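You operate a simulated robot arm through the tools that you are given. There is no shell and no other tool. Be economical: measure what you need, move in short steps, check, and stop when the job is done.

You are at the controls of a simulated robot arm. One attempt, no reset.

Task
Gauge the brown disc, add the disc that makes 12.5 mm, gauge the stack.
Fine: take it from the green rack, each bears its thickness; table in for each reading, out for adding, fingers clear of the foot; the stack stays under the foot; the rack's other discs stay.
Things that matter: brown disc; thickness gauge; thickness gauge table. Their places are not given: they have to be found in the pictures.

The check looks at the end state, three seconds after you hand in, the way a careful person would. Anything else that was tipped, shoved, dropped, spilled or broken makes it a failure.

Robot
A 5-joint arm with a two-finger parallel gripper, fixed in place. Base frame: the origin is at the foot of the arm, x ahead of it, y to its left, z up. Readings come in mm, rad, newtons and seconds.
Its first joint turns from -1.152 to 1.152 rad. The tool tilts only in the upright plane through the base axis and itself; it spins freely about its own axis. Payload 2.9 kg.
The TCP is the grasp point between the finger pads, 30 mm short of the fingertips. In the tool frame z runs along the fingers and y along their closing line. Largest opening 110 mm; finger width 20, thickness 10; the body of the gripper, 48 by 112 mm, starts 55 mm behind the TCP.
Orientation is that of the tool frame in the base frame, as [roll, pitch, yaw] about the fixed x, y, z axes, in that order (R = Rz(yaw) Ry(pitch) Rx(roll)). With the fingers straight down and closing along the base's y, the tool's x points along the base's -x, its y along +y and its z along -z.

Tools
- The arm moves only by the tool send_rows. Its arguments are lists of equal length, an entry for each row: "xyz": the shift along the tool's x, y, z in units of 50 mm (1.0 is 50 mm), a list of three; "dr": the turn, a rotation vector about the tool's x, y, z in units of 4 degrees (1.0 is 4 degrees), a list of three; "gripper": the opening, from 0 (shut) to 1 (fully open). In form: {"xyz": [[x, y, z], ...], "dr": [[ax, ay, az], ...], "gripper": [gripper, ...]}. A call has 1 to 10 rows; each row shifts and turns the commanded pose from where the row before left it, along the tool's axes as they then stand. A call with a number of a shift or a turn outside -1 to 1 is refused whole. Rows are played at 5 a second. More than 50 mm and 0.15 rad between two rows, or a gripper value outside its range, and nothing of the call is played. A pose out of reach is approached as far as the arm can. The call stops where the force on the tool passes 80 N (or 10 N more than at its start, if that is more) or the arm is blocked; 0.2 s more then pass. The fingers move at their own pace (about 108 mm/s each) and stop on an object; they squeeze with about 30 N. The grip force told is the motor's: it shows also when the fingers shut on nothing. Time passes only in rows, and 0.2 s behind the last, so rows that do not move let the fingers close. The reply holds the time, the measured pose of the TCP, the force on the tool along the base axes, the opening and the grip force, in the units named above and with some noise, with the torque about the TCP (base axes, N m) and any sound that the robot's microphone picked up.
- Cameras (640 x 400 px; columns grow to the right, rows downward): "scene" is fixed at [19, -436.5, 604.1]; the picture's right is [0.91, -0.41, 0.00], its down [-0.23, -0.51, -0.83] and it looks along [0.34, 0.76, -0.56] (base axes); focal length 314 px, centre (320, 200). "wrist" rides on the gripper at [73, 17, -103] in the tool frame; the picture's right is [-0.23, 0.97, 0.00], its down [-0.76, -0.18, -0.62] and it looks along [-0.61, -0.14, 0.78] (tool axes); focal length 222 px, centre (320, 200).
- camera(camera): a new picture of that camera. The clock stands still meanwhile.
- point_at(camera, pixels): for up to 12 pixels [column, row] of the newest picture of that camera ("zoom" is the newest enlarged one), the place [x, y, z] in the base frame of the surface seen there, good to about 2 mm. The clock stands still meanwhile.
- zoom(camera, box): a new picture of the part [left, top, right, bottom] of that camera's present view, enlarged. The clock stands still meanwhile.
- job_done(): hands the job in; it is judged then, once.

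Work in short steps. Measure before you move; look again where a grasp or a placing could have gone wrong, and mend it. You have 80 turns and 34 pictures in all, those below and enlarged ones among them. Open the gripper and draw the arm clear of the work before you hand the job in, unless the task says otherwise; then end with one line.

The tools are called after "Call:" by a JSON object that holds its "name" and its "arguments". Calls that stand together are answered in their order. send_rows: Moves the arm, as the interface text tells. Its arguments: {"type":"object","properties":{"xyz":{"type":"array"},"dr":{"type":"array"},"gripper":{"type":"array"}},"required":["xyz","dr","gripper"]} The other tools are called the same way: camera (camera) takes a picture; point_at (camera, pixels) gives the place of the surface under pixels of a picture; zoom (camera, box) takes an enlarged picture of a part of a camera's view; job_done () hands the job in.

At the start:

```text
time: 0.0
tool_pos: [451.5, 83.0, 376.2]
ee_rot: [-3.14, 0.0, 3.139]
wrist_force: [0.1, -0.7, 0.0]
wrist_torque: [-0.02, 0.03, -0.01]
opening: 110.0
finger_force: 0.1
```

scene: 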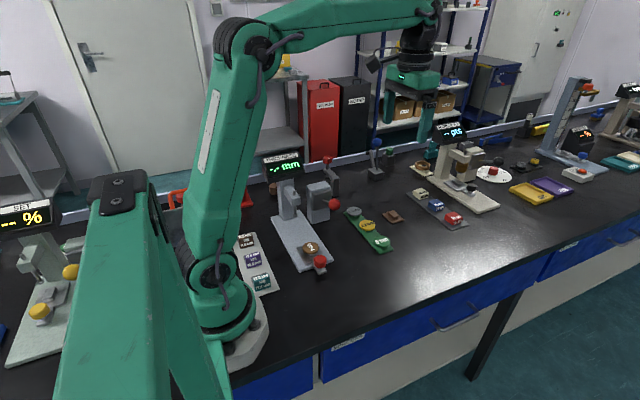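
wrist: 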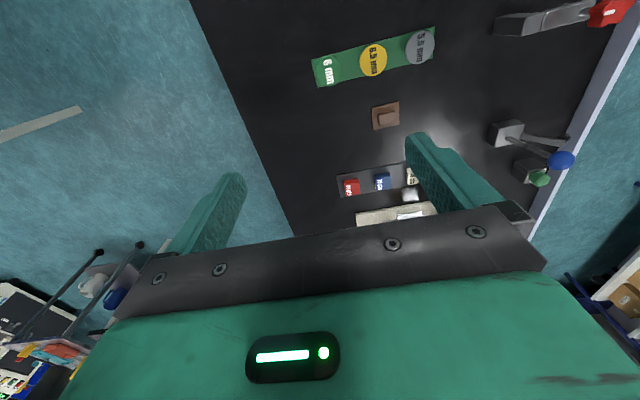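

The thickness gauge (display "-.- mm") seems to be near (300,210) in the scene, the green rack near (368,228). I zoom on both.

Call:
{"name": "zoom", "arguments": {"camera": "scene", "box": [240, 140, 420, 280]}}

Call:
{"name": "zoom", "arguments": {"camera": "scene", "box": [270, 180, 360, 280]}}

```text
2.86 times, centred on (330, 210) of scene
```

zoom: 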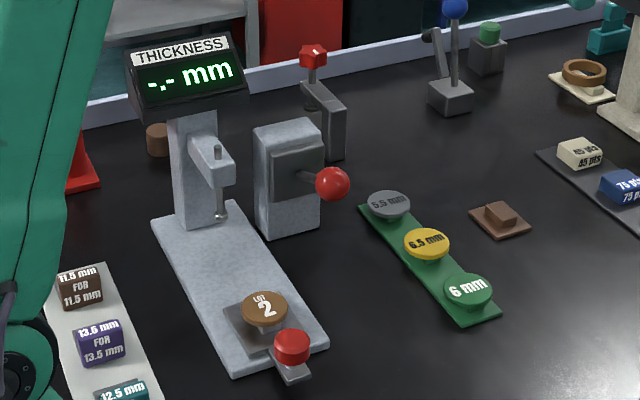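

```text
4.00 times, centred on (315, 230) of scene
```

zoom: 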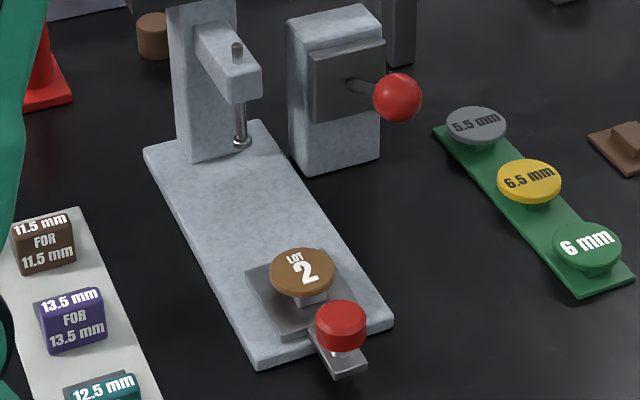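

The table is out, with the brown disc on it and a red knob at its end. I measure the key points in the newest enlargement.

Call:
{"name": "point_at", "arguments": {"camera": "zoom", "pixels": [[302, 270], [340, 310], [345, 360], [241, 142], [255, 270], [330, 335], [477, 122], [528, 178], [586, 242], [397, 95], [200, 180], [375, 310]]}}

Call:
{"name": "point_at", "arguments": {"camera": "zoom", "pixels": [[272, 272], [336, 272], [303, 249], [302, 296], [555, 240], [620, 245], [585, 222], [606, 275], [318, 310], [365, 310], [310, 298], [228, 65]]}}

Call:
{"name": "zoom", "arguments": {"camera": "wrist", "box": [290, 0, 490, 140]}}

```text
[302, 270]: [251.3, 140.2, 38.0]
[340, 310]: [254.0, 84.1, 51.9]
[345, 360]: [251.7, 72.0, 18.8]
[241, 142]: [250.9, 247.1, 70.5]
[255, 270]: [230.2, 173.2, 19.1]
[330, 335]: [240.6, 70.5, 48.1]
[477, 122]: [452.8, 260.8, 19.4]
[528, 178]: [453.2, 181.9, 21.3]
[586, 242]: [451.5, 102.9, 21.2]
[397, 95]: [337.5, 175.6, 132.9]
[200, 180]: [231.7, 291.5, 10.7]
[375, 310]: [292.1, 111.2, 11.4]
```

```text
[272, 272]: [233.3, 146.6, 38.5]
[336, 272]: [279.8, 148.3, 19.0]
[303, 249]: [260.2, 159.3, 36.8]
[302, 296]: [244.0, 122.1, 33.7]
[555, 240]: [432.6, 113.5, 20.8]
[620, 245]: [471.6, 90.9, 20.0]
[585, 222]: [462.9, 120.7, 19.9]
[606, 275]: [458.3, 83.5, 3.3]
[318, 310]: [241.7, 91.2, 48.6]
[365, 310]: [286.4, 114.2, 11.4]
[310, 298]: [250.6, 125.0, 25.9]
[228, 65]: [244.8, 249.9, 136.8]
```

```text
2.86 times, centred on (390, 70) of wrist
```

zoom: 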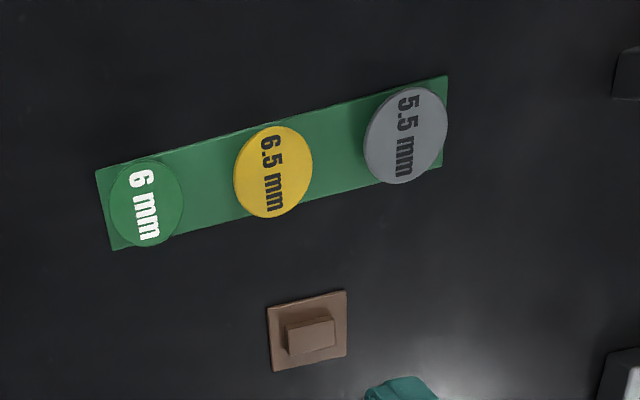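

Those points put the rack near z=3, although the surface is stated to be at about 33. I check against the bare tabletop and through the wrist camera.

Call:
{"name": "point_at", "arguments": {"camera": "zoom", "pixels": [[145, 205], [273, 172], [405, 135], [115, 185], [180, 300], [320, 40], [200, 150], [112, 203], [184, 203], [148, 160], [146, 246], [104, 170]]}}

Call:
{"name": "camera", "arguments": {"camera": "scene"}}

Call:
{"name": "point_at", "arguments": {"camera": "scene", "pixels": [[450, 250], [340, 250], [350, 280], [245, 275], [320, 260]]}}

```text
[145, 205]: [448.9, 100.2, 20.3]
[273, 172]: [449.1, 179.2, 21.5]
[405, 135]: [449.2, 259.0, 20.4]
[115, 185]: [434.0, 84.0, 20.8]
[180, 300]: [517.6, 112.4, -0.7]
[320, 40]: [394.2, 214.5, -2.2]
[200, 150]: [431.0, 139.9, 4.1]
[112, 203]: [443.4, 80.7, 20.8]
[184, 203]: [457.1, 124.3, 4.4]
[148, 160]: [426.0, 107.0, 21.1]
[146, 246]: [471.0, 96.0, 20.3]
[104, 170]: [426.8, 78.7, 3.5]
```

```text
28 pictures are left
```

scene: 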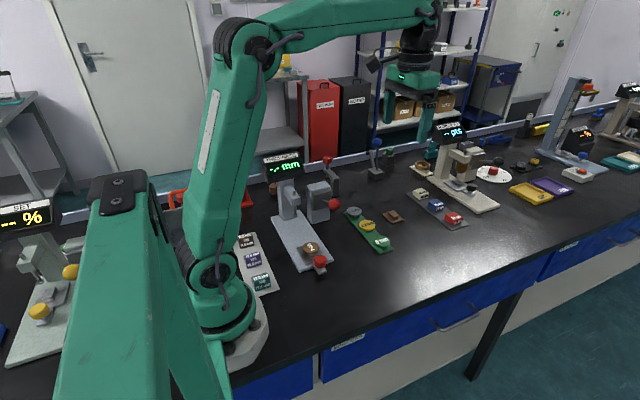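

```text
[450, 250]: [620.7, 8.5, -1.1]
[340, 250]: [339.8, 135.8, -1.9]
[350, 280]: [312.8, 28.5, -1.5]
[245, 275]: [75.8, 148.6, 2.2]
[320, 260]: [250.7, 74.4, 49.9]
```

Both cameras put the tabletop at about z=-1. I check the frame on the fingertips themselves, which should be at z≈346.

Call:
{"name": "point_at", "arguments": {"camera": "wrist", "pixels": [[232, 176], [240, 178], [412, 137], [418, 140], [228, 185], [410, 150]]}}

Call:
{"name": "point_at", "arguments": {"camera": "scene", "pixels": [[427, 150], [428, 144], [426, 155], [390, 128], [395, 130], [420, 148]]}}

```text
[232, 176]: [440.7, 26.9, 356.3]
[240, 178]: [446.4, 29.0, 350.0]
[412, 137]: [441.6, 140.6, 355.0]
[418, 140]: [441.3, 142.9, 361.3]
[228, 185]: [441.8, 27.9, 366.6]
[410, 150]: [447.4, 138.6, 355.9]
```

```text
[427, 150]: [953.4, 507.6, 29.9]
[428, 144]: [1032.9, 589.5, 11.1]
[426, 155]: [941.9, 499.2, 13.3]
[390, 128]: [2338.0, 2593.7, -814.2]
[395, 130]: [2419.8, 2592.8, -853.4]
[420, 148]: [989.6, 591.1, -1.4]
```

The frames agree, so the bench is near z=-1 and I will move with care. Next I spin the tool 90° so the fingers close along x, with the camera away from the gauge, and descend a bit.

Call:
{"name": "send_rows", "arguments": {"xyz": [[0, 0, 0.3], [0, 0, 0.3], [0, 0, 0.3], [0, 0, 0.3], [0, 0, 0.3], [0, 0, 0.3], [0, 0, 0.3], [0, 0, 0.3], [0, 0, 0.3], [0, 0, 0.3]], "dr": [[0, 0, -1], [0, 0, -1], [0, 0, -1], [0, 0, -1], [0, 0, -1], [0, 0, -1], [0, 0, -1], [0, 0, -1], [0, 0, -1], [0, 0, -1]], "gripper": [0.5, 0.5, 0.5, 0.5, 0.5, 0.5, 0.5, 0.5, 0.5, 0.5]}}

Call:
{"name": "send_rows", "arguments": {"xyz": [[0, 0, 0], [0, 0, 0], [0, 0, 0], [0, 0, 0], [0, 0, 0], [0, 0, 0], [0, 0, 0], [0, 0, 0], [0, 0, 0], [0, 0, 0]], "dr": [[0, 0, -1], [0, 0, -1], [0, 0, -1], [0, 0, -1], [0, 0, -1], [0, 0, -1], [0, 0, -1], [0, 0, -1], [0, 0, -1], [0, 0, -1]], "gripper": [0.5, 0.5, 0.5, 0.5, 0.5, 0.5, 0.5, 0.5, 0.5, 0.5]}}

Call:
{"name": "send_rows", "arguments": {"xyz": [[0, 0, 0], [0, 0, 0], [0, 0, 0], [0, 0.8, 0], [0, 0.8, 0], [0, 0.8, 0], [0, 0.8, 0], [0, 0.8, 0]], "dr": [[0, 0, -1], [0, 0, -1], [0, 0, -0.5], [0, 0, 0], [0, 0, 0], [0, 0, 0], [0, 0, 0], [0, 0, 0]], "gripper": [0.5, 0.5, 0.5, 0.5, 0.5, 0.5, 0.5, 0.5]}}

Call:
{"name": "camera", "arguments": {"camera": "wrist"}}

```text
time: 2.2
tool_pos: [450.8, 81.8, 225.4]
ee_rot: [-3.142, 0.0, -2.443]
wrist_force: [-0.6, 1.0, -1.4]
wrist_torque: [0.01, -0.02, -0.01]
opening: 55.2
finger_force: 0.1
```

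```text
time: 4.4
tool_pos: [451.3, 82.7, 226.8]
ee_rot: [-3.141, 0.0, -1.748]
wrist_force: [0.6, 0.5, 0.3]
wrist_torque: [-0.02, 0.0, 0.01]
opening: 55.2
finger_force: 0.0
```

```text
time: 6.2
tool_pos: [250.9, 83.2, 226.4]
ee_rot: [-3.141, 0.0, -1.573]
wrist_force: [-0.2, 0.5, 0.6]
wrist_torque: [0.0, 0.0, -0.01]
opening: 55.2
finger_force: 0.1
```

```text
27 pictures are left
```

wrist: 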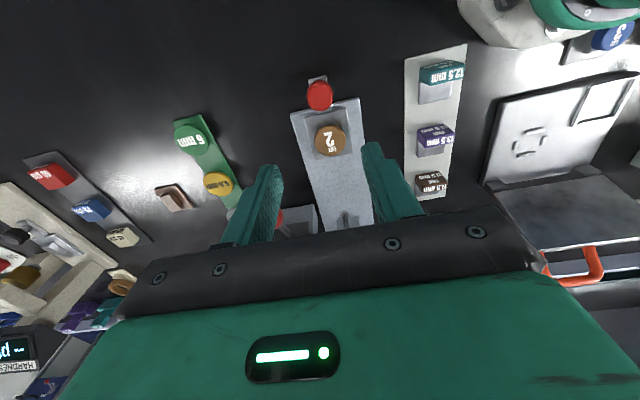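

The knob is at (320,95) and the disc at (331,140) in the wrist view. I measure both, and the foot.

Call:
{"name": "zoom", "arguments": {"camera": "wrist", "box": [260, 60, 420, 240]}}

Call:
{"name": "point_at", "arguments": {"camera": "wrist", "pixels": [[320, 90], [309, 92], [331, 92], [320, 82], [320, 100], [331, 140], [317, 140], [347, 140], [331, 124], [331, 154], [300, 140], [345, 120]]}}

```text
2.22 times, centred on (340, 150) of wrist
```

zoom: 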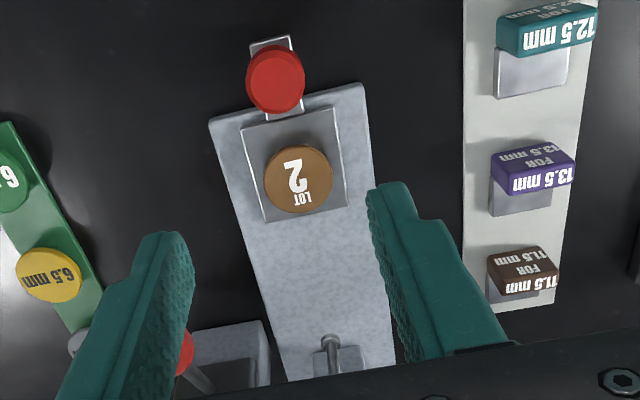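

```text
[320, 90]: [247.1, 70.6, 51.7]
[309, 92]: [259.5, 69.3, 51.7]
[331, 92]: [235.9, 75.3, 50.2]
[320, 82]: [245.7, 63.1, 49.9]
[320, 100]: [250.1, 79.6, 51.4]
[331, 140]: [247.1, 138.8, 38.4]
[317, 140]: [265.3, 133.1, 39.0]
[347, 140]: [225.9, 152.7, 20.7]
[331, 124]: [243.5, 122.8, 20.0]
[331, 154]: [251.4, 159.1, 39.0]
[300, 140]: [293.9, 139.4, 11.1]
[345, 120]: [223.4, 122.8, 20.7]
```

The knob is centred at about (248,76), top z≈51, and the disc at about (249,141), top z≈38.5. I go down over the knob to TCP z≈70 and look.

Call:
{"name": "send_rows", "arguments": {"xyz": [[0.14, 0.06, 0], [0, 0, 0.78], [0, 0, 0.78], [0, 0, 0.78], [0, 0, 0.78], [0, 0, 0]], "dr": [[0, 0, 0], [0, 0, 0], [0, 0, 0], [0, 0, 0], [0, 0, 0], [0, 0, 0]], "gripper": [0.5, 0.5, 0.5, 0.5, 0.5, 0.5]}}

Call:
{"name": "camera", "arguments": {"camera": "wrist"}}

Call:
{"name": "zoom", "arguments": {"camera": "scene", "box": [240, 140, 420, 280]}}

```text
time: 7.6
tool_pos: [245.9, 75.8, 70.3]
ee_rot: [3.141, 0.001, -1.571]
wrist_force: [0.8, -0.5, 0.0]
wrist_torque: [0.0, -0.01, 0.02]
opening: 55.3
finger_force: 0.1
```

```text
25 pictures are left
```

wrist: 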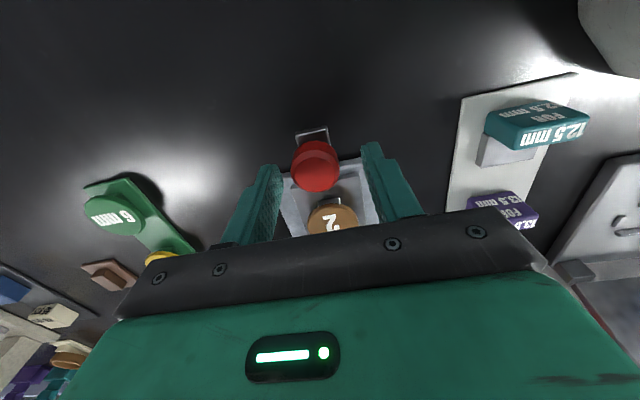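

```text
2.86 times, centred on (330, 210) of scene
```

zoom: 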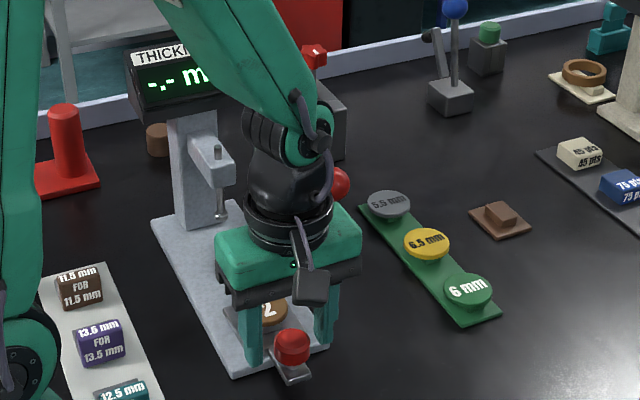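

I measure the knob against the fingers from here.

Call:
{"name": "point_at", "arguments": {"camera": "wrist", "pixels": [[315, 155], [292, 165], [337, 165], [315, 143], [315, 170], [315, 185], [313, 134], [272, 170], [374, 150], [330, 215], [312, 215], [352, 215]]}}

Call:
{"name": "zoom", "arguments": {"camera": "wrist", "box": [240, 110, 420, 250]}}

```text
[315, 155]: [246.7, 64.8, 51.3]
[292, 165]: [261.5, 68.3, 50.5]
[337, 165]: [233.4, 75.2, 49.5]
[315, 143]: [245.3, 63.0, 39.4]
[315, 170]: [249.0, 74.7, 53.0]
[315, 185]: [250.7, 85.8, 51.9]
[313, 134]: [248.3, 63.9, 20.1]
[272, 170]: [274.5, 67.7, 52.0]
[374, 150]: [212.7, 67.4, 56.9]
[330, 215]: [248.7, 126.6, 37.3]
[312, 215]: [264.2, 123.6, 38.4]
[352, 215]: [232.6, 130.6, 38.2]
```

```text
2.86 times, centred on (330, 180) of wrist
```

zoom: 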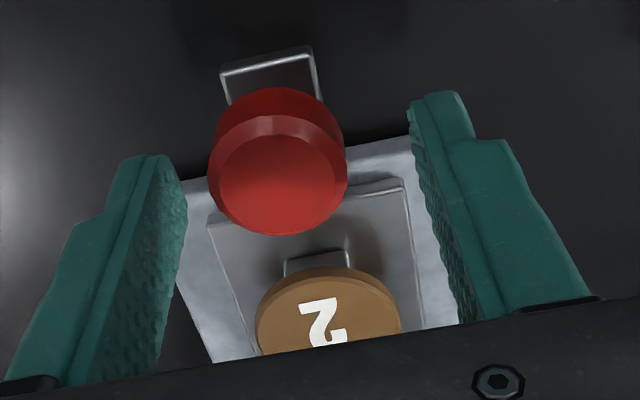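

The knob is centred at (247.5,75), radius about 14, z 36–52, and sits well between the fingers. I lower 8 mm and close.

Call:
{"name": "send_rows", "arguments": {"xyz": [[0, 0, 0.16], [0, 0, 0], [0, 0, 0], [0, 0, 0]], "dr": [[0, 0, 0], [0, 0, 0], [0, 0, 0], [0, 0, 0]], "gripper": [0.5, 0.2, 0.2, 0.2]}}

```text
time: 8.6
tool_pos: [250.1, 77.4, 63.4]
ee_rot: [-3.134, 0.003, -1.572]
wrist_force: [28.1, -0.9, -11.4]
wrist_torque: [-0.12, 0.08, -0.08]
opening: 31.7
finger_force: 44.6
```

The knob is held (opening 31.7), with a 28 N side load from about 3 mm of misalignment. I relieve that along +x and begin sliding the table in toward +y.

Call:
{"name": "send_rows", "arguments": {"xyz": [[0, -0.07, 0], [-0.1, 0, 0], [-0.2, 0, 0]], "dr": [[0, 0, 0], [0, 0, 0], [0, 0, 0]], "gripper": [0.2, 0.2, 0.2]}}

```text
time: 9.4
tool_pos: [250.4, 91.7, 63.1]
ee_rot: [3.139, 0.001, -1.571]
wrist_force: [-1.5, -1.4, 34.8]
wrist_torque: [0.0, -0.02, 0.06]
opening: 31.5
finger_force: 45.4
```

It is sliding freely in y, with about 35 N upward on the tool. I raise a hair and carry on slowly.

Call:
{"name": "send_rows", "arguments": {"xyz": [[0, 0, -0.03], [-0.2, 0, 0], [-0.2, 0, 0], [-0.2, 0, 0]], "dr": [[0, 0, 0], [0, 0, 0], [0, 0, 0], [0, 0, 0]], "gripper": [0.2, 0.2, 0.2, 0.2]}}

Call:
{"name": "zoom", "arguments": {"camera": "scene", "box": [240, 140, 420, 280]}}

```text
time: 10.4
tool_pos: [249.9, 119.7, 62.3]
ee_rot: [3.139, -0.002, -1.573]
wrist_force: [6.9, -1.4, -33.7]
wrist_torque: [-0.04, -0.61, 0.0]
opening: 31.6
finger_force: 45.2
```

```text
2.86 times, centred on (330, 210) of scene
```

zoom: 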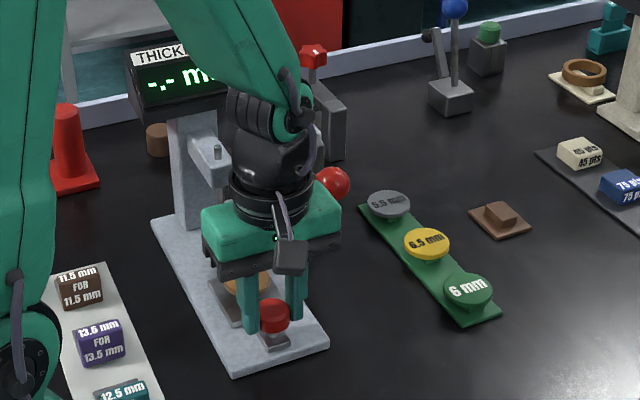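

The table follows. I correct the height by 0.7 mm and go on to about y=160.

Call:
{"name": "send_rows", "arguments": {"xyz": [[0, 0, 0.015], [-0.2, 0, 0], [-0.2, 0, 0], [-0.2, 0, 0], [-0.2, 0, 0]], "dr": [[0, 0, 0], [0, 0, 0], [0, 0, 0], [0, 0, 0], [0, 0, 0]], "gripper": [0.2, 0.2, 0.2, 0.2, 0.2]}}

Call:
{"name": "zoom", "arguments": {"camera": "scene", "box": [240, 140, 420, 280]}}

```text
time: 11.6
tool_pos: [250.5, 161.2, 63.8]
ee_rot: [3.14, -0.002, -1.573]
wrist_force: [-20.0, -1.7, 1.9]
wrist_torque: [-0.38, 0.06, 0.04]
opening: 31.1
finger_force: 44.9
```

```text
2.86 times, centred on (330, 210) of scene
```

zoom: 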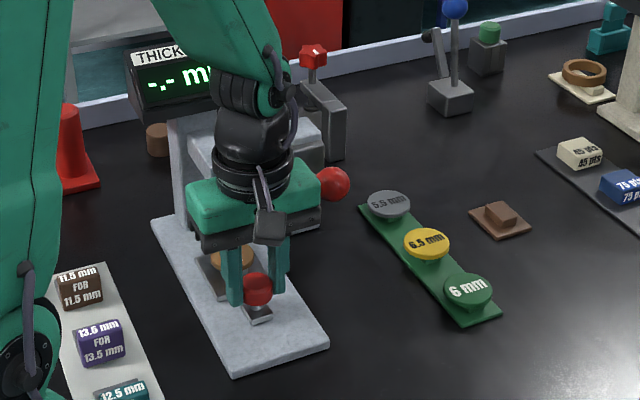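

Nothing is touching. I move about 14 mm further in small steps, watching for a stop.

Call:
{"name": "send_rows", "arguments": {"xyz": [[-0.1, 0, 0], [-0.1, 0, 0], [-0.08, 0, 0], [0, 0, 0]], "dr": [[0, 0, 0], [0, 0, 0], [0, 0, 0], [0, 0, 0]], "gripper": [0.2, 0.2, 0.2, 0.2]}}

Call:
{"name": "camera", "arguments": {"camera": "wrist"}}

```text
time: 12.6
tool_pos: [249.8, 175.8, 63.3]
ee_rot: [3.134, -0.003, -1.572]
wrist_force: [-33.1, 1.1, 34.7]
wrist_torque: [0.11, 0.65, 0.07]
opening: 31.6
finger_force: 45.1
```

```text
20 pictures are left
```

wrist: 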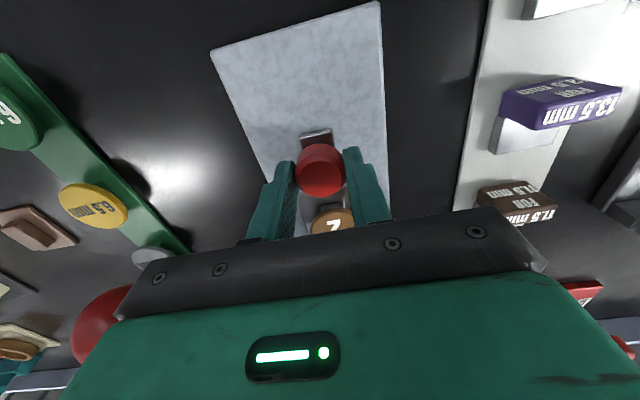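

I relieve the side load (tool y +0.06) and the vertical load, then push on about 8 mm toward a stop.

Call:
{"name": "send_rows", "arguments": {"xyz": [[0, 0.06, -0.012], [-0.06, 0, 0], [-0.06, 0, 0], [-0.04, 0, 0], [0, 0, 0]], "dr": [[0, 0, 0], [0, 0, 0], [0, 0, 0], [0, 0, 0], [0, 0, 0]], "gripper": [0.2, 0.2, 0.2, 0.2, 0.2]}}

Call:
{"name": "zoom", "arguments": {"camera": "scene", "box": [250, 140, 350, 220]}}

```text
time: 13.8
tool_pos: [250.0, 184.0, 64.6]
ee_rot: [-3.139, 0.003, -1.573]
wrist_force: [20.8, 0.5, -34.1]
wrist_torque: [-0.06, 0.12, -0.04]
opening: 31.8
finger_force: 45.4
```

```text
5.00 times, centred on (300, 180) of scene
```

zoom: 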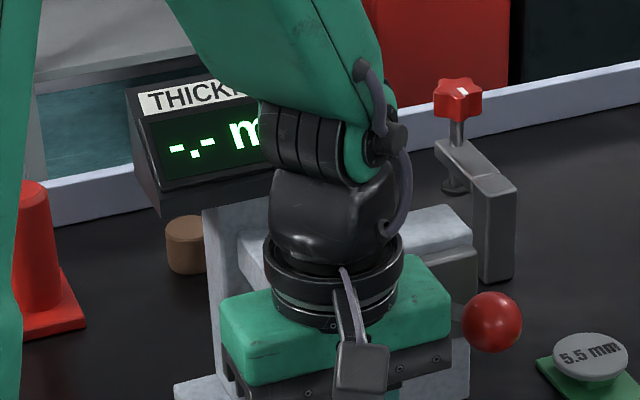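

There is no stop yet and no reading. I continue in 3 mm steps.

Call:
{"name": "send_rows", "arguments": {"xyz": [[0, -0.03, 0.012], [-0.06, 0, 0], [-0.06, 0, 0], [0, 0, 0]], "dr": [[0, 0, 0], [0, 0, 0], [0, 0, 0], [0, 0, 0]], "gripper": [0.2, 0.2, 0.2, 0.2]}}

```text
time: 14.8
tool_pos: [249.4, 188.4, 63.2]
ee_rot: [3.139, -0.001, -1.575]
wrist_force: [8.8, -27.9, 20.6]
wrist_torque: [-0.74, -0.73, -0.05]
opening: 31.6
finger_force: 45.1
```

A -28 N push in y at y≈188 means the table has reached its inner stop. I ease off, open, and draw back toward -y and up to see the display.

Call:
{"name": "send_rows", "arguments": {"xyz": [[0.03, 0, 0], [0, 0, 0], [0, 0, 0], [0, 0, -0.4], [0, 0, -0.6], [0.6, 0, -0.6], [0.9, 0, -0.6], [0.9, 0, 0]], "dr": [[0, 0, 0], [0, 0, 0], [0, 0, 0], [0, 0, 0], [0, 0, 0], [0, 0, 0], [0, 0, 0], [0, 0, 0]], "gripper": [0.2, 0.5, 0.5, 0.5, 0.5, 0.5, 0.5, 0.5]}}

Call:
{"name": "zoom", "arguments": {"camera": "scene", "box": [240, 140, 360, 280]}}

```text
refused: row 7 steps farther than a row can; nothing moved
```

```text
2.86 times, centred on (300, 210) of scene
```

zoom: 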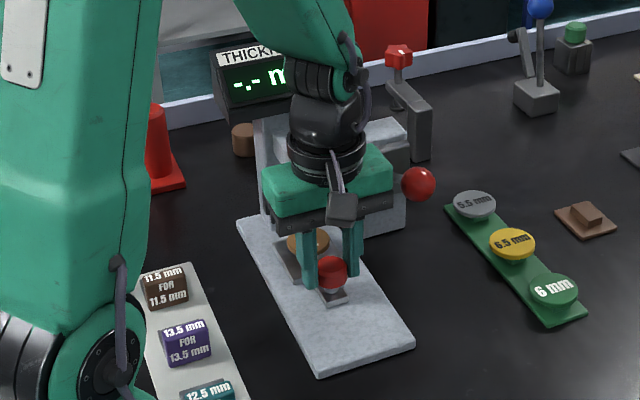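

One row was too long. I resend with shorter rows.

Call:
{"name": "send_rows", "arguments": {"xyz": [[0.03, 0, 0], [0, 0, 0], [0, 0, 0], [0, 0, -0.4], [0, 0, -0.6], [0.6, 0, -0.5], [0.7, 0, -0.6], [0.9, 0, 0], [0.7, 0, 0], [0, 0, 0]], "dr": [[0, 0, 0], [0, 0, 0], [0, 0, 0], [0, 0, 0], [0, 0, 0], [0, 0, 0], [0, 0, 0], [0, 0, 0], [0, 0, 0], [0, 0, 0]], "gripper": [0.2, 0.5, 0.5, 0.5, 0.5, 0.5, 0.5, 0.5, 0.5, 0.5]}}

Call:
{"name": "zoom", "arguments": {"camera": "scene", "box": [240, 140, 360, 280]}}

```text
time: 17.0
tool_pos: [251.2, 41.7, 167.7]
ee_rot: [3.141, 0.0, -1.57]
wrist_force: [0.2, 0.5, 0.2]
wrist_torque: [0.01, -0.01, 0.02]
opening: 54.8
finger_force: 0.1
```

```text
2.86 times, centred on (300, 210) of scene
```

zoom: 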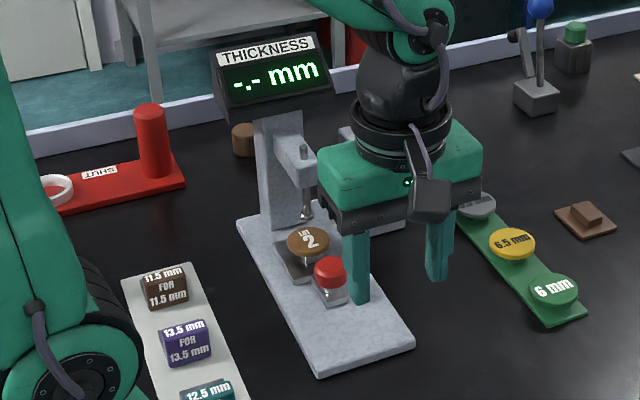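

The disc is under the spindle but the display still reads "-.-", and the foot hangs well above the disc. I measure whether the table is fully in and look at the lever.

Call:
{"name": "point_at", "arguments": {"camera": "zoom", "pixels": [[308, 238], [285, 240], [330, 240], [308, 225], [308, 216], [302, 214], [312, 217], [330, 270], [303, 150], [275, 250], [312, 180], [330, 290]]}}

Call:
{"name": "camera", "arguments": {"camera": "wrist"}}

```text
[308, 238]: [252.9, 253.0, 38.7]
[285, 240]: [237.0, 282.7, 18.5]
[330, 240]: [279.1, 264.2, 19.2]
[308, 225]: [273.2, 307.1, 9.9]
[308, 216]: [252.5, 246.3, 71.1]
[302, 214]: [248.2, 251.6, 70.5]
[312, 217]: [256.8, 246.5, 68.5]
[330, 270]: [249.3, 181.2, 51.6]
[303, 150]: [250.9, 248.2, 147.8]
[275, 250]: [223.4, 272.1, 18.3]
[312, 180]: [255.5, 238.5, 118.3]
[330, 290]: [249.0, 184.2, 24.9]
```

```text
16 pictures are left
```

wrist: 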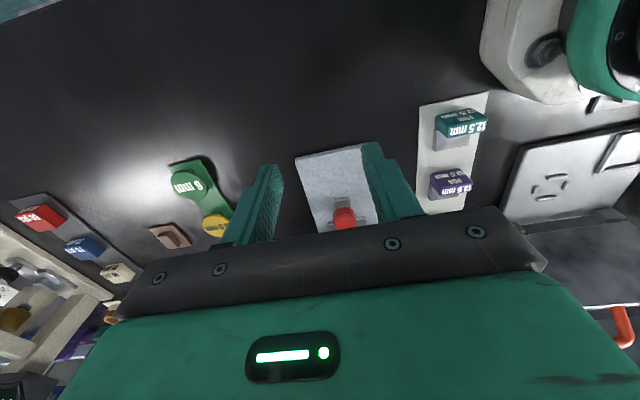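

The disc (253,253) is under the foot (252,249), so the foot itself must be lowered, presumably with the red-ball lever at (337,175,133). I move the arm aside to see the lever clearly.

Call:
{"name": "send_rows", "arguments": {"xyz": [[0.9, -0.3, -0.2], [0.9, -0.3, -0.2], [0.6, -0.7, -0.2], [0, -0.8, 0], [0, -0.8, 0], [0, 0, 0]], "dr": [[0, 0, 0], [0, 0, 0], [0, 0, 0], [0, 0, 0], [0, 0, 0], [0, 0, 0]], "gripper": [0.5, 0.5, 0.5, 0.5, 0.5, 0.5]}}

Call:
{"name": "zoom", "arguments": {"camera": "scene", "box": [255, 145, 345, 225]}}

```text
time: 18.4
tool_pos: [397.2, -79.5, 198.3]
ee_rot: [3.141, 0.0, -1.57]
wrist_force: [0.2, -0.2, 0.4]
wrist_torque: [-0.01, 0.02, -0.03]
opening: 55.0
finger_force: 0.0
```

```text
5.00 times, centred on (300, 185) of scene
```

zoom: 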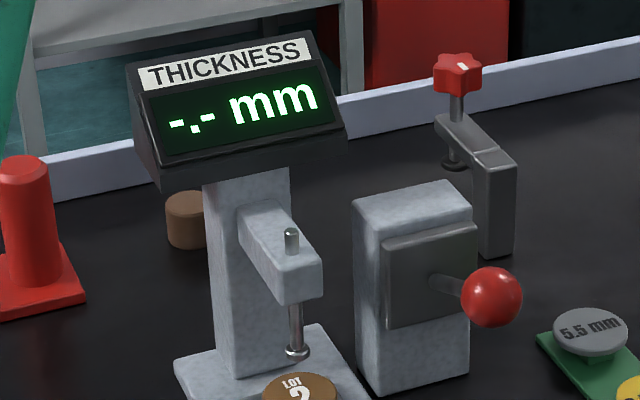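

The lever comes out of a panel on the side box. I measure the panel, shaft and ball to work out its axis.

Call:
{"name": "point_at", "arguments": {"camera": "zoom", "pixels": [[395, 250], [395, 315], [470, 240], [465, 300], [430, 280], [445, 285], [458, 288], [490, 285], [410, 215], [470, 340], [365, 270], [490, 310]]}}

Call:
{"name": "point_at", "arguments": {"camera": "zoom", "pixels": [[490, 296], [465, 296], [520, 296], [490, 270], [490, 324], [437, 290], [437, 275], [360, 200], [450, 190], [470, 215], [380, 390], [465, 370]]}}

```text
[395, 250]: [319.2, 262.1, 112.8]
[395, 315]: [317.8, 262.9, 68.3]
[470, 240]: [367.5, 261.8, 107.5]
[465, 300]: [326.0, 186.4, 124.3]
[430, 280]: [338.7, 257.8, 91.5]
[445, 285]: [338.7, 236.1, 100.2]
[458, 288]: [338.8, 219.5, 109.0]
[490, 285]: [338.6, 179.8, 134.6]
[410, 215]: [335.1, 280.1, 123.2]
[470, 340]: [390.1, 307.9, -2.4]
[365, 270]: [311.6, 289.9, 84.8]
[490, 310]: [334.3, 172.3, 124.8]
```

```text
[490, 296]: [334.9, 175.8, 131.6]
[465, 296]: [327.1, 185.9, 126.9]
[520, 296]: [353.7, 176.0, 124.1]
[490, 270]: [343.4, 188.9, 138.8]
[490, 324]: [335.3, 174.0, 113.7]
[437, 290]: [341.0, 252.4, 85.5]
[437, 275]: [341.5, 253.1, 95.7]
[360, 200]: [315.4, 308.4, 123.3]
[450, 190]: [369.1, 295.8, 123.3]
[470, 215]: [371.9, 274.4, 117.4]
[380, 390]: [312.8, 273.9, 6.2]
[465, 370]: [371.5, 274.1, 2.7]
```

The pivot is at about (340,260,88), and the ball centre at about (340,186,124), so the lever is 27° up and swings about x. I go above the ball and look before I grip it.

Call:
{"name": "send_rows", "arguments": {"xyz": [[-0.9, 0.19, 0], [-0.9, 0.19, 0], [-0.9, 0.19, 0], [-0.9, 0.19, 0], [-0.9, 0.19, 0], [-0.81, 0.19, 0], [0, 0, 0]], "dr": [[0, 0, 0], [0, 0, 0], [0, 0, 0], [0, 0, 0], [0, 0, 0], [0, 0, 0], [0, 0, 0]], "gripper": [0.5, 0.5, 0.5, 0.5, 0.5, 0.5, 0.5]}}

Call:
{"name": "camera", "arguments": {"camera": "wrist"}}

```text
time: 20.0
tool_pos: [335.9, 186.4, 199.7]
ee_rot: [-3.141, 0.0, -1.572]
wrist_force: [-1.1, 0.1, 0.5]
wrist_torque: [0.01, 0.0, 0.02]
opening: 55.1
finger_force: 0.1
```

```text
14 pictures are left
```

wrist: 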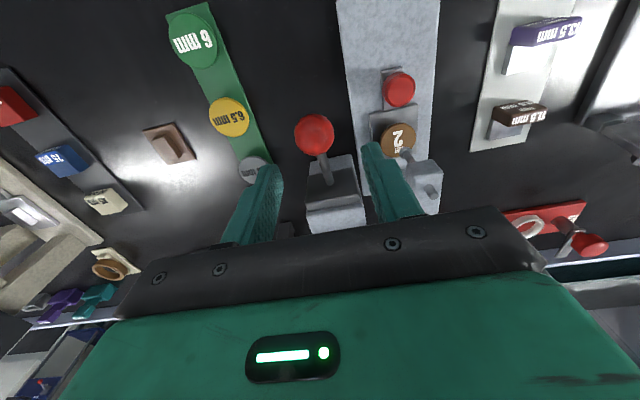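

The ball at (314,134) lies between the fingers. I shift 4 mm in +x, lower to TCP z≈138 and close on it.

Call:
{"name": "send_rows", "arguments": {"xyz": [[0, -0.08, 0], [0, 0, 0.6], [0, 0, 0.62], [0, 0, 0], [0, 0, 0], [0, 0, 0]], "dr": [[0, 0, 0], [0, 0, 0], [0, 0, 0], [0, 0, 0], [0, 0, 0], [0, 0, 0]], "gripper": [0.5, 0.5, 0.5, 0.2, 0.2, 0.2]}}

```text
time: 21.4
tool_pos: [340.0, 188.6, 137.1]
ee_rot: [3.139, 0.0, -1.571]
wrist_force: [-5.2, -3.4, 2.2]
wrist_torque: [0.01, 0.06, -0.07]
opening: 33.0
finger_force: 44.7
```

The ball is held (33 mm). I bring it down along the arc by about 12° and read the forces.

Call:
{"name": "send_rows", "arguments": {"xyz": [[0.035, 0, 0.08], [0.035, 0, 0.08], [0.025, 0, 0.082], [0.025, 0, 0.082], [0, 0, 0]], "dr": [[0, 0, 0], [0, 0, 0], [0, 0, 0], [0, 0, 0], [0, 0, 0]], "gripper": [0.2, 0.2, 0.2, 0.2, 0.2]}}

```text
time: 22.6
tool_pos: [339.6, 182.7, 121.1]
ee_rot: [3.139, -0.003, -1.571]
wrist_force: [-26.8, 7.3, 13.1]
wrist_torque: [1.06, 0.26, -0.11]
opening: 32.6
finger_force: 45.0
```

The lever is moving with small loads. I carry on to about -10°, then check the foot.

Call:
{"name": "send_rows", "arguments": {"xyz": [[0.032, 0, 0.168], [0.015, 0, 0.17], [-0.003, 0, 0.172], [-0.021, 0, 0.17], [0, 0, 0]], "dr": [[0, 0, 0], [0, 0, 0], [0, 0, 0], [0, 0, 0], [0, 0, 0]], "gripper": [0.2, 0.2, 0.2, 0.2, 0.2]}}

Call:
{"name": "zoom", "arguments": {"camera": "scene", "box": [255, 145, 345, 255]}}

```text
time: 23.8
tool_pos: [339.8, 180.1, 85.0]
ee_rot: [3.133, -0.003, -1.572]
wrist_force: [-23.7, -5.0, 4.5]
wrist_torque: [0.15, 0.14, 0.01]
opening: 34.1
finger_force: 12.6
```

```text
3.64 times, centred on (300, 200) of scene
```

zoom: 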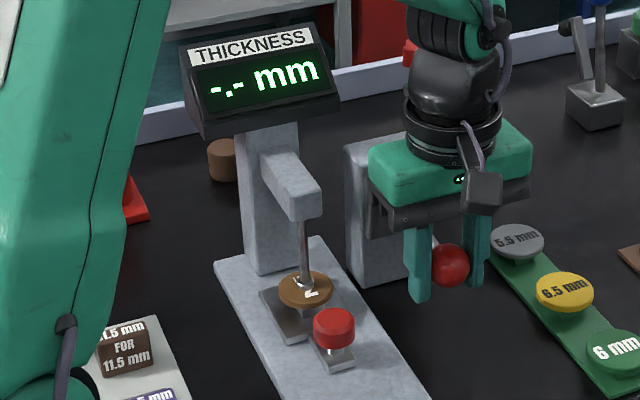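

The foot has come down close to the disc, so the lever drives it. I continue gently in small steps.

Call:
{"name": "send_rows", "arguments": {"xyz": [[0, 0.04, 0], [-0.015, 0, 0.085], [-0.018, 0, 0.085], [0, 0, 0]], "dr": [[0, 0, 0], [0, 0, 0], [0, 0, 0], [0, 0, 0]], "gripper": [0.2, 0.2, 0.2, 0.2]}}

Call:
{"name": "zoom", "arguments": {"camera": "scene", "box": [255, 145, 345, 255]}}

```text
time: 24.8
tool_pos: [339.4, 182.8, 79.1]
ee_rot: [-3.141, 0.001, -1.573]
wrist_force: [-8.3, -19.9, 12.8]
wrist_torque: [0.92, 0.06, -0.03]
opening: 33.1
finger_force: 45.0
```

```text
3.64 times, centred on (300, 200) of scene
```

zoom: 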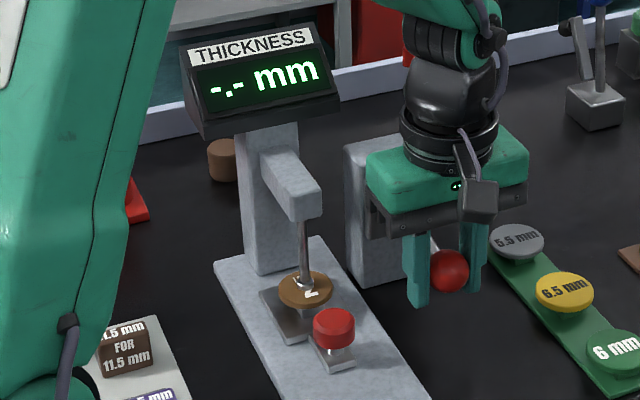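

The foot looks nearly seated and the display has not changed. I continue down in small steps, watching the force.

Call:
{"name": "send_rows", "arguments": {"xyz": [[-0.03, 0, 0.06], [-0.02, 0, 0.06], [-0.02, 0, 0.06], [0, 0, 0], [0, 0, 0]], "dr": [[0, 0, 0], [0, 0, 0], [0, 0, 0], [0, 0, 0], [0, 0, 0]], "gripper": [0.2, 0.2, 0.2, 0.2, 0.2]}}

Call:
{"name": "point_at", "arguments": {"camera": "zoom", "pixels": [[304, 282], [304, 272], [304, 260], [290, 292], [450, 265], [436, 245]]}}

```text
time: 26.0
tool_pos: [340.0, 185.6, 69.0]
ee_rot: [-3.141, 0.002, -1.573]
wrist_force: [4.7, -18.5, 9.0]
wrist_torque: [0.72, -0.01, -0.07]
opening: 32.7
finger_force: 45.3
```

```text
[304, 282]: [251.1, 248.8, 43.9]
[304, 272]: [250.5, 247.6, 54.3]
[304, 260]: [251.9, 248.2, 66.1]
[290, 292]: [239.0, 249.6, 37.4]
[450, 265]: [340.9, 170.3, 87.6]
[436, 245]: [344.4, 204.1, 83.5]
```

Still moving freely at TCP z 69 (about -23°). I look at the display.

Call:
{"name": "zoom", "arguments": {"camera": "scene", "box": [255, 145, 345, 255]}}

```text
3.64 times, centred on (300, 200) of scene
```

zoom: 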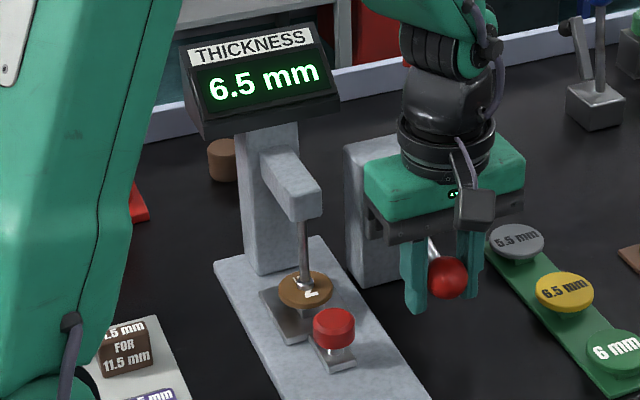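

It reads 6.5 mm, so the 6 mm disc is needed (12.5 − 6.5). I raise the lever back along the same arc.

Call:
{"name": "send_rows", "arguments": {"xyz": [[0.09, 0, -0.16], [0.04, 0, -0.168], [0.02, 0, -0.17], [0.003, 0, -0.172], [-0.015, 0, -0.17], [-0.032, 0, -0.168], [-0.05, 0, -0.164], [-0.07, 0, -0.16], [0, 0, 0]], "dr": [[0, 0, 0], [0, 0, 0], [0, 0, 0], [0, 0, 0], [0, 0, 0], [0, 0, 0], [0, 0, 0], [0, 0, 0], [0, 0, 0]], "gripper": [0.2, 0.2, 0.2, 0.2, 0.2, 0.2, 0.2, 0.2, 0.2]}}

```text
time: 28.0
tool_pos: [340.2, 186.5, 135.0]
ee_rot: [3.139, 0.001, -1.576]
wrist_force: [26.9, -17.3, -34.2]
wrist_torque: [-0.16, -0.14, -0.09]
opening: 32.9
finger_force: 44.7
```

The lever is back up. I open, rise to z≈200, and check the lever stays up before going to the knob.

Call:
{"name": "send_rows", "arguments": {"xyz": [[0, 0, 0.01], [0, 0, 0], [0, 0, 0], [0, 0, -0.6], [0, 0, -0.7], [0, 0.9, 0], [0, 0.9, 0], [0, 0, 0]], "dr": [[0, 0, 0], [0, 0, 0], [0, 0, 0], [0, 0, 0], [0, 0, 0], [0, 0, 0], [0, 0, 0], [0, 0, 0]], "gripper": [0.2, 0.5, 0.5, 0.5, 0.5, 0.5, 0.5, 0.5]}}

Call:
{"name": "camera", "arguments": {"camera": "scene"}}

Call:
{"name": "point_at", "arguments": {"camera": "scene", "pixels": [[333, 203], [301, 191], [300, 195], [310, 211]]}}

```text
time: 29.8
tool_pos: [249.1, 187.7, 199.9]
ee_rot: [3.141, 0.0, -1.571]
wrist_force: [0.2, 0.3, 0.3]
wrist_torque: [-0.01, 0.03, 0.0]
opening: 55.0
finger_force: 0.0
```

```text
10 pictures are left
```

scene: 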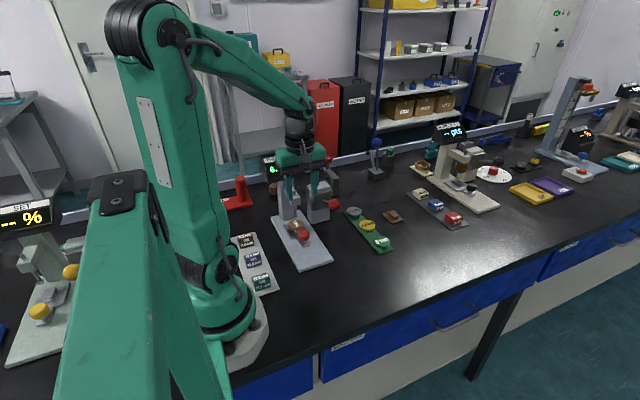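

```text
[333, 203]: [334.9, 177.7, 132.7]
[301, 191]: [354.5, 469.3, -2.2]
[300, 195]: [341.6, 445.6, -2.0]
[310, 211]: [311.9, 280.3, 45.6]
```

The lever stayed up (ball z≈133). I verify the foot height at about (295,214).

Call:
{"name": "point_at", "arguments": {"camera": "scene", "pixels": [[295, 215], [295, 214], [295, 217], [295, 219], [295, 223], [303, 236]]}}

Call:
{"name": "zoom", "arguments": {"camera": "wrist", "box": [220, 40, 420, 240]}}

```text
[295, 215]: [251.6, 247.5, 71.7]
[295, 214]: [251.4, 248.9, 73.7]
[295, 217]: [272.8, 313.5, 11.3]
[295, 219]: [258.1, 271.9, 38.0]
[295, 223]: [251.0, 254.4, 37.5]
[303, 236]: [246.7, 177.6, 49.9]
```

```text
2.00 times, centred on (320, 140) of wrist
```

zoom: 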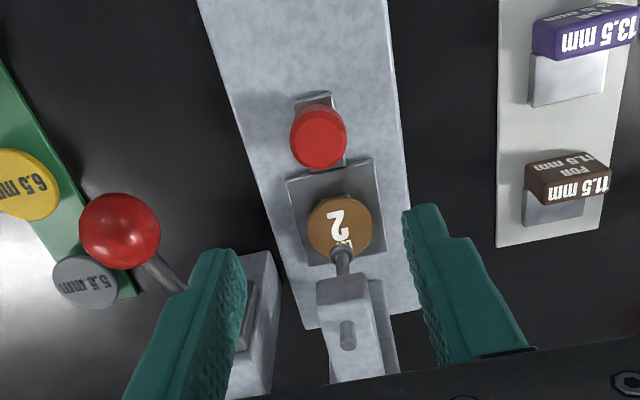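

The foot is up at z≈71. I descend on the knob to z≈63 and grip it.

Call:
{"name": "send_rows", "arguments": {"xyz": [[0, -0.02, 0.9], [0, 0, 0.9], [0, 0, 0.7], [0, 0, 0.23], [0, 0, 0], [0, 0, 0], [0, 0, 0]], "dr": [[0, 0, 0], [0, 0, 0], [0, 0, 0], [0, 0, 0], [0, 0, 0], [0, 0, 0], [0, 0, 0]], "gripper": [0.5, 0.5, 0.5, 0.5, 0.2, 0.2, 0.2]}}

```text
time: 31.4
tool_pos: [250.9, 186.0, 64.3]
ee_rot: [-3.139, 0.001, -1.572]
wrist_force: [19.8, -1.4, -18.7]
wrist_torque: [0.24, 0.07, -0.1]
opening: 31.5
finger_force: 44.7
```

Gripped. I pull the table out (-y) about 100 mm, smoothly.

Call:
{"name": "send_rows", "arguments": {"xyz": [[0.1, -0.03, 0], [0.2, 0, 0], [0.22, 0, 0], [0.22, 0, 0], [0.22, 0, 0], [0.22, 0, 0], [0.22, 0, 0], [0.22, 0, 0], [0.2, 0, 0], [0.1, 0, 0]], "dr": [[0, 0, 0], [0, 0, 0], [0, 0, 0], [0, 0, 0], [0, 0, 0], [0, 0, 0], [0, 0, 0], [0, 0, 0], [0, 0, 0], [0, 0, 0]], "gripper": [0.2, 0.2, 0.2, 0.2, 0.2, 0.2, 0.2, 0.2, 0.2, 0.2]}}

Call:
{"name": "send_rows", "arguments": {"xyz": [[0.08, 0, 0], [0.08, 0, 0], [0.06, 0, 0], [0, 0, 0]], "dr": [[0, 0, 0], [0, 0, 0], [0, 0, 0], [0, 0, 0]], "gripper": [0.2, 0.2, 0.2, 0.2]}}

```text
time: 33.6
tool_pos: [250.0, 89.0, 63.6]
ee_rot: [3.135, -0.003, -1.572]
wrist_force: [-30.2, 2.3, 32.3]
wrist_torque: [0.02, 0.28, 0.06]
opening: 31.4
finger_force: 44.9
```

```text
time: 34.6
tool_pos: [249.2, 78.2, 62.0]
ee_rot: [3.135, -0.002, -1.572]
wrist_force: [-21.2, -2.1, 4.3]
wrist_torque: [-0.55, 0.11, 0.03]
opening: 31.4
finger_force: 45.2
```

The table is back out. I ease 2 mm further to the stop, release, and fly to above the 6 mm disc at about (449,101).

Call:
{"name": "send_rows", "arguments": {"xyz": [[0.04, 0.04, 0], [0, 0, 0], [0, 0, 0], [0, 0, 0], [0, 0, -0.6], [0, 0, -0.9], [0, 0, -0.6]], "dr": [[0, 0, 0], [0, 0, 0], [0, 0, 0], [0, 0, 0], [0, 0, 0], [0, 0, 0], [0, 0, 0]], "gripper": [0.2, 0.2, 0.6, 0.6, 0.6, 0.6, 0.6]}}

Call:
{"name": "send_rows", "arguments": {"xyz": [[-0.1, -0.8, 0], [-0.1, -0.8, 0], [-0.1, -0.8, 0], [-0.1, -0.8, 0], [-0.1, -0.8, 0], [0, 0, 0.4], [0, 0, 0]], "dr": [[0, 0, 0], [0, 0, 0], [0, 0, 0], [0, 0, 0], [0, 0, 0], [0, 0, 0], [0, 0, 0]], "gripper": [0.6, 0.6, 0.6, 0.6, 0.6, 0.6, 0.6]}}

Call:
{"name": "camera", "arguments": {"camera": "wrist"}}

```text
time: 36.2
tool_pos: [249.3, 77.0, 169.2]
ee_rot: [3.141, 0.001, -1.572]
wrist_force: [0.6, 0.0, 0.1]
wrist_torque: [0.0, -0.03, 0.02]
opening: 65.8
finger_force: 0.0
```

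```text
time: 37.8
tool_pos: [450.2, 103.0, 148.7]
ee_rot: [3.141, 0.001, -1.572]
wrist_force: [0.3, 0.2, 0.5]
wrist_torque: [0.02, 0.05, -0.02]
opening: 66.1
finger_force: 0.1
```

```text
8 pictures are left
```

wrist: 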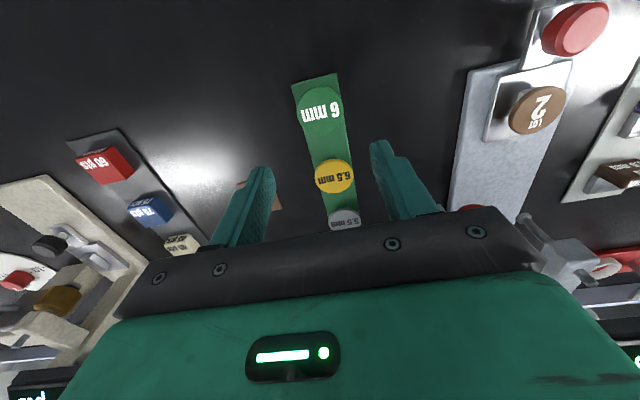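

The 6 mm disc is at (320,108) and the brown disc at (537,109). I measure the extents of both.

Call:
{"name": "point_at", "arguments": {"camera": "wrist", "pixels": [[320, 108], [300, 108], [340, 108], [319, 90], [321, 129], [293, 90], [348, 150], [537, 109], [513, 112], [560, 100], [543, 90], [530, 128]]}}

Call:
{"name": "point_at", "arguments": {"camera": "wrist", "pixels": [[302, 112], [338, 105], [303, 104], [336, 100], [313, 131], [329, 128], [310, 91], [328, 90], [322, 132], [550, 125], [520, 93], [563, 108]]}}

```text
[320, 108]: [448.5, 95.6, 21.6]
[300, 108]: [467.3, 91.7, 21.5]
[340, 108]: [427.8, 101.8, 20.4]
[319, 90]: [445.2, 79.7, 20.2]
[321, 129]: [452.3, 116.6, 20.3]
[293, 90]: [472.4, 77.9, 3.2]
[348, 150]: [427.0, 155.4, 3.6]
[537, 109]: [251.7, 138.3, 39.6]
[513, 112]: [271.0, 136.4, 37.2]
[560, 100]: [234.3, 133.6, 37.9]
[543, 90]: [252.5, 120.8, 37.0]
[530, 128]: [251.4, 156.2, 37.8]
```

```text
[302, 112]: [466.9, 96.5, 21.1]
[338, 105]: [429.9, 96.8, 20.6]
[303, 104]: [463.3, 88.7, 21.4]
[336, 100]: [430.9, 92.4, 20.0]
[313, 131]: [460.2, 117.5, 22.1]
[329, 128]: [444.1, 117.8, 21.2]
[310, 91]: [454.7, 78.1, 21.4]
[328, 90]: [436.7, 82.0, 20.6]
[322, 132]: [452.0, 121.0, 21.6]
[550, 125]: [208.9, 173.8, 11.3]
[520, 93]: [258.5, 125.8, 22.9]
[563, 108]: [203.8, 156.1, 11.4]
```

The green disc is centred at (448.5,100), radius ≈21, top z 21; its plate is at z≈3.5. The brown disc is centred at (251.5,139.5). I descend to TCP z≈40 (tips at 10) and grip.

Call:
{"name": "send_rows", "arguments": {"xyz": [[0.05, 0.03, 0.7], [0, 0, 0.7], [0, 0, 0.5], [0, 0, 0.27], [0, 0, 0]], "dr": [[0, 0, 0], [0, 0, 0], [0, 0, 0], [0, 0, 0], [0, 0, 0]], "gripper": [0.6, 0.6, 0.6, 0.6, 0.6]}}

Call:
{"name": "send_rows", "arguments": {"xyz": [[0, 0, 0], [0, 0, 0], [0, 0, 0]], "dr": [[0, 0, 0], [0, 0, 0], [0, 0, 0]], "gripper": [0.3, 0.3, 0.3]}}

```text
time: 39.0
tool_pos: [448.6, 101.1, 38.4]
ee_rot: [3.141, -0.001, -1.57]
wrist_force: [0.0, 0.3, -0.4]
wrist_torque: [0.0, -0.04, 0.0]
opening: 65.8
finger_force: 0.0
```

```text
time: 39.8
tool_pos: [448.0, 100.9, 40.4]
ee_rot: [-3.14, 0.001, -1.573]
wrist_force: [-1.0, 0.8, -0.4]
wrist_torque: [-0.02, 0.02, 0.02]
opening: 46.1
finger_force: 30.0
```

It closed on 46 mm with no side load. I lift straight up 110 mm and check the disc is held.

Call:
{"name": "send_rows", "arguments": {"xyz": [[0, 0, -0.1], [0, 0, -0.2], [0, 0, -0.5], [0, 0, -0.7], [0, 0, -0.7], [0, 0, 0]], "dr": [[0, 0, 0], [0, 0, 0], [0, 0, 0], [0, 0, 0], [0, 0, 0], [0, 0, 0]], "gripper": [0.3, 0.3, 0.3, 0.3, 0.3, 0.3]}}

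Call:
{"name": "camera", "arguments": {"camera": "wrist"}}

```text
time: 41.2
tool_pos: [448.7, 100.8, 150.5]
ee_rot: [3.141, -0.001, -1.572]
wrist_force: [-0.6, 0.8, 0.1]
wrist_torque: [0.01, 0.02, -0.01]
opening: 46.3
finger_force: 29.9
```

```text
7 pictures are left
```

wrist: 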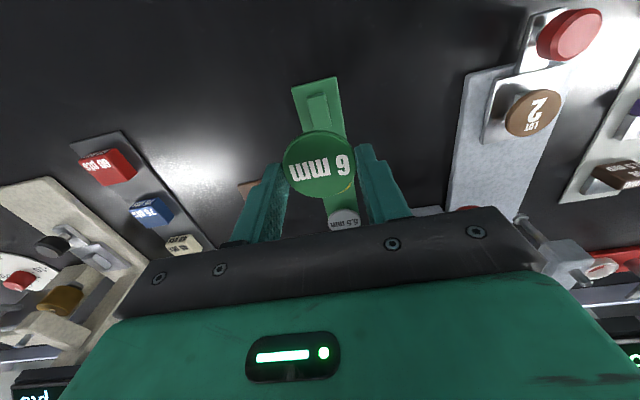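

The disc is held level. I measure where its centre sits relative to the TCP, and re-measure the brown disc.

Call:
{"name": "point_at", "arguments": {"camera": "wrist", "pixels": [[285, 168], [354, 160], [318, 132], [322, 193], [320, 163], [533, 114], [508, 117], [558, 106], [540, 94], [525, 133]]}}

```text
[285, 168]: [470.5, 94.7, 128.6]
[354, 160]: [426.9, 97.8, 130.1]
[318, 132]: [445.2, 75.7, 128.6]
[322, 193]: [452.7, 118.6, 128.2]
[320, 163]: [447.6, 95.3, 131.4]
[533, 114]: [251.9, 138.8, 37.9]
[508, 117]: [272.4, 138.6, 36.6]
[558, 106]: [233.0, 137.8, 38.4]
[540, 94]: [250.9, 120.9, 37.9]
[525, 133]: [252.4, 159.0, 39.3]
```

The disc centre is within about 2 mm of the TCP. I carry it over the brown disc (252,139.5) and down to z≈78, to check before placing.

Call:
{"name": "send_rows", "arguments": {"xyz": [[-0.16, 0.787, 0], [-0.16, 0.787, 0], [-0.16, 0.787, 0], [-0.16, 0.787, 0], [-0.16, 0.787, 0], [0, 0, 0.6], [0, 0, 0.6], [0, 0, 0.25], [0, 0, 0]], "dr": [[0, 0, 0], [0, 0, 0], [0, 0, 0], [0, 0, 0], [0, 0, 0], [0, 0, 0], [0, 0, 0], [0, 0, 0], [0, 0, 0]], "gripper": [0.3, 0.3, 0.3, 0.3, 0.3, 0.3, 0.3, 0.3, 0.3]}}

Call:
{"name": "zoom", "arguments": {"camera": "scene", "box": [265, 200, 365, 280]}}

```text
time: 43.2
tool_pos: [252.6, 139.5, 77.3]
ee_rot: [-3.141, -0.001, -1.573]
wrist_force: [-0.6, 0.2, 0.5]
wrist_torque: [-0.01, 0.02, -0.01]
opening: 46.3
finger_force: 29.8
```

```text
5.00 times, centred on (315, 240) of scene
```

zoom: 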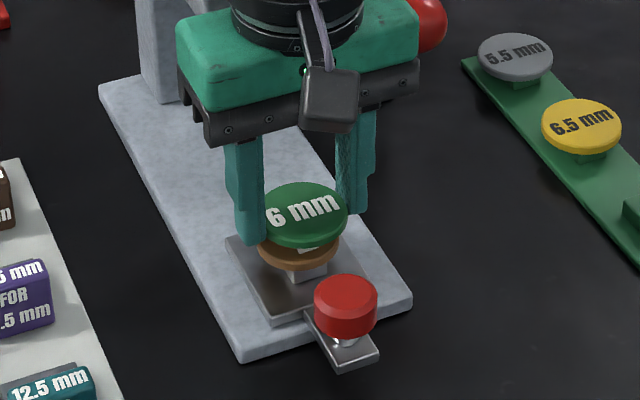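

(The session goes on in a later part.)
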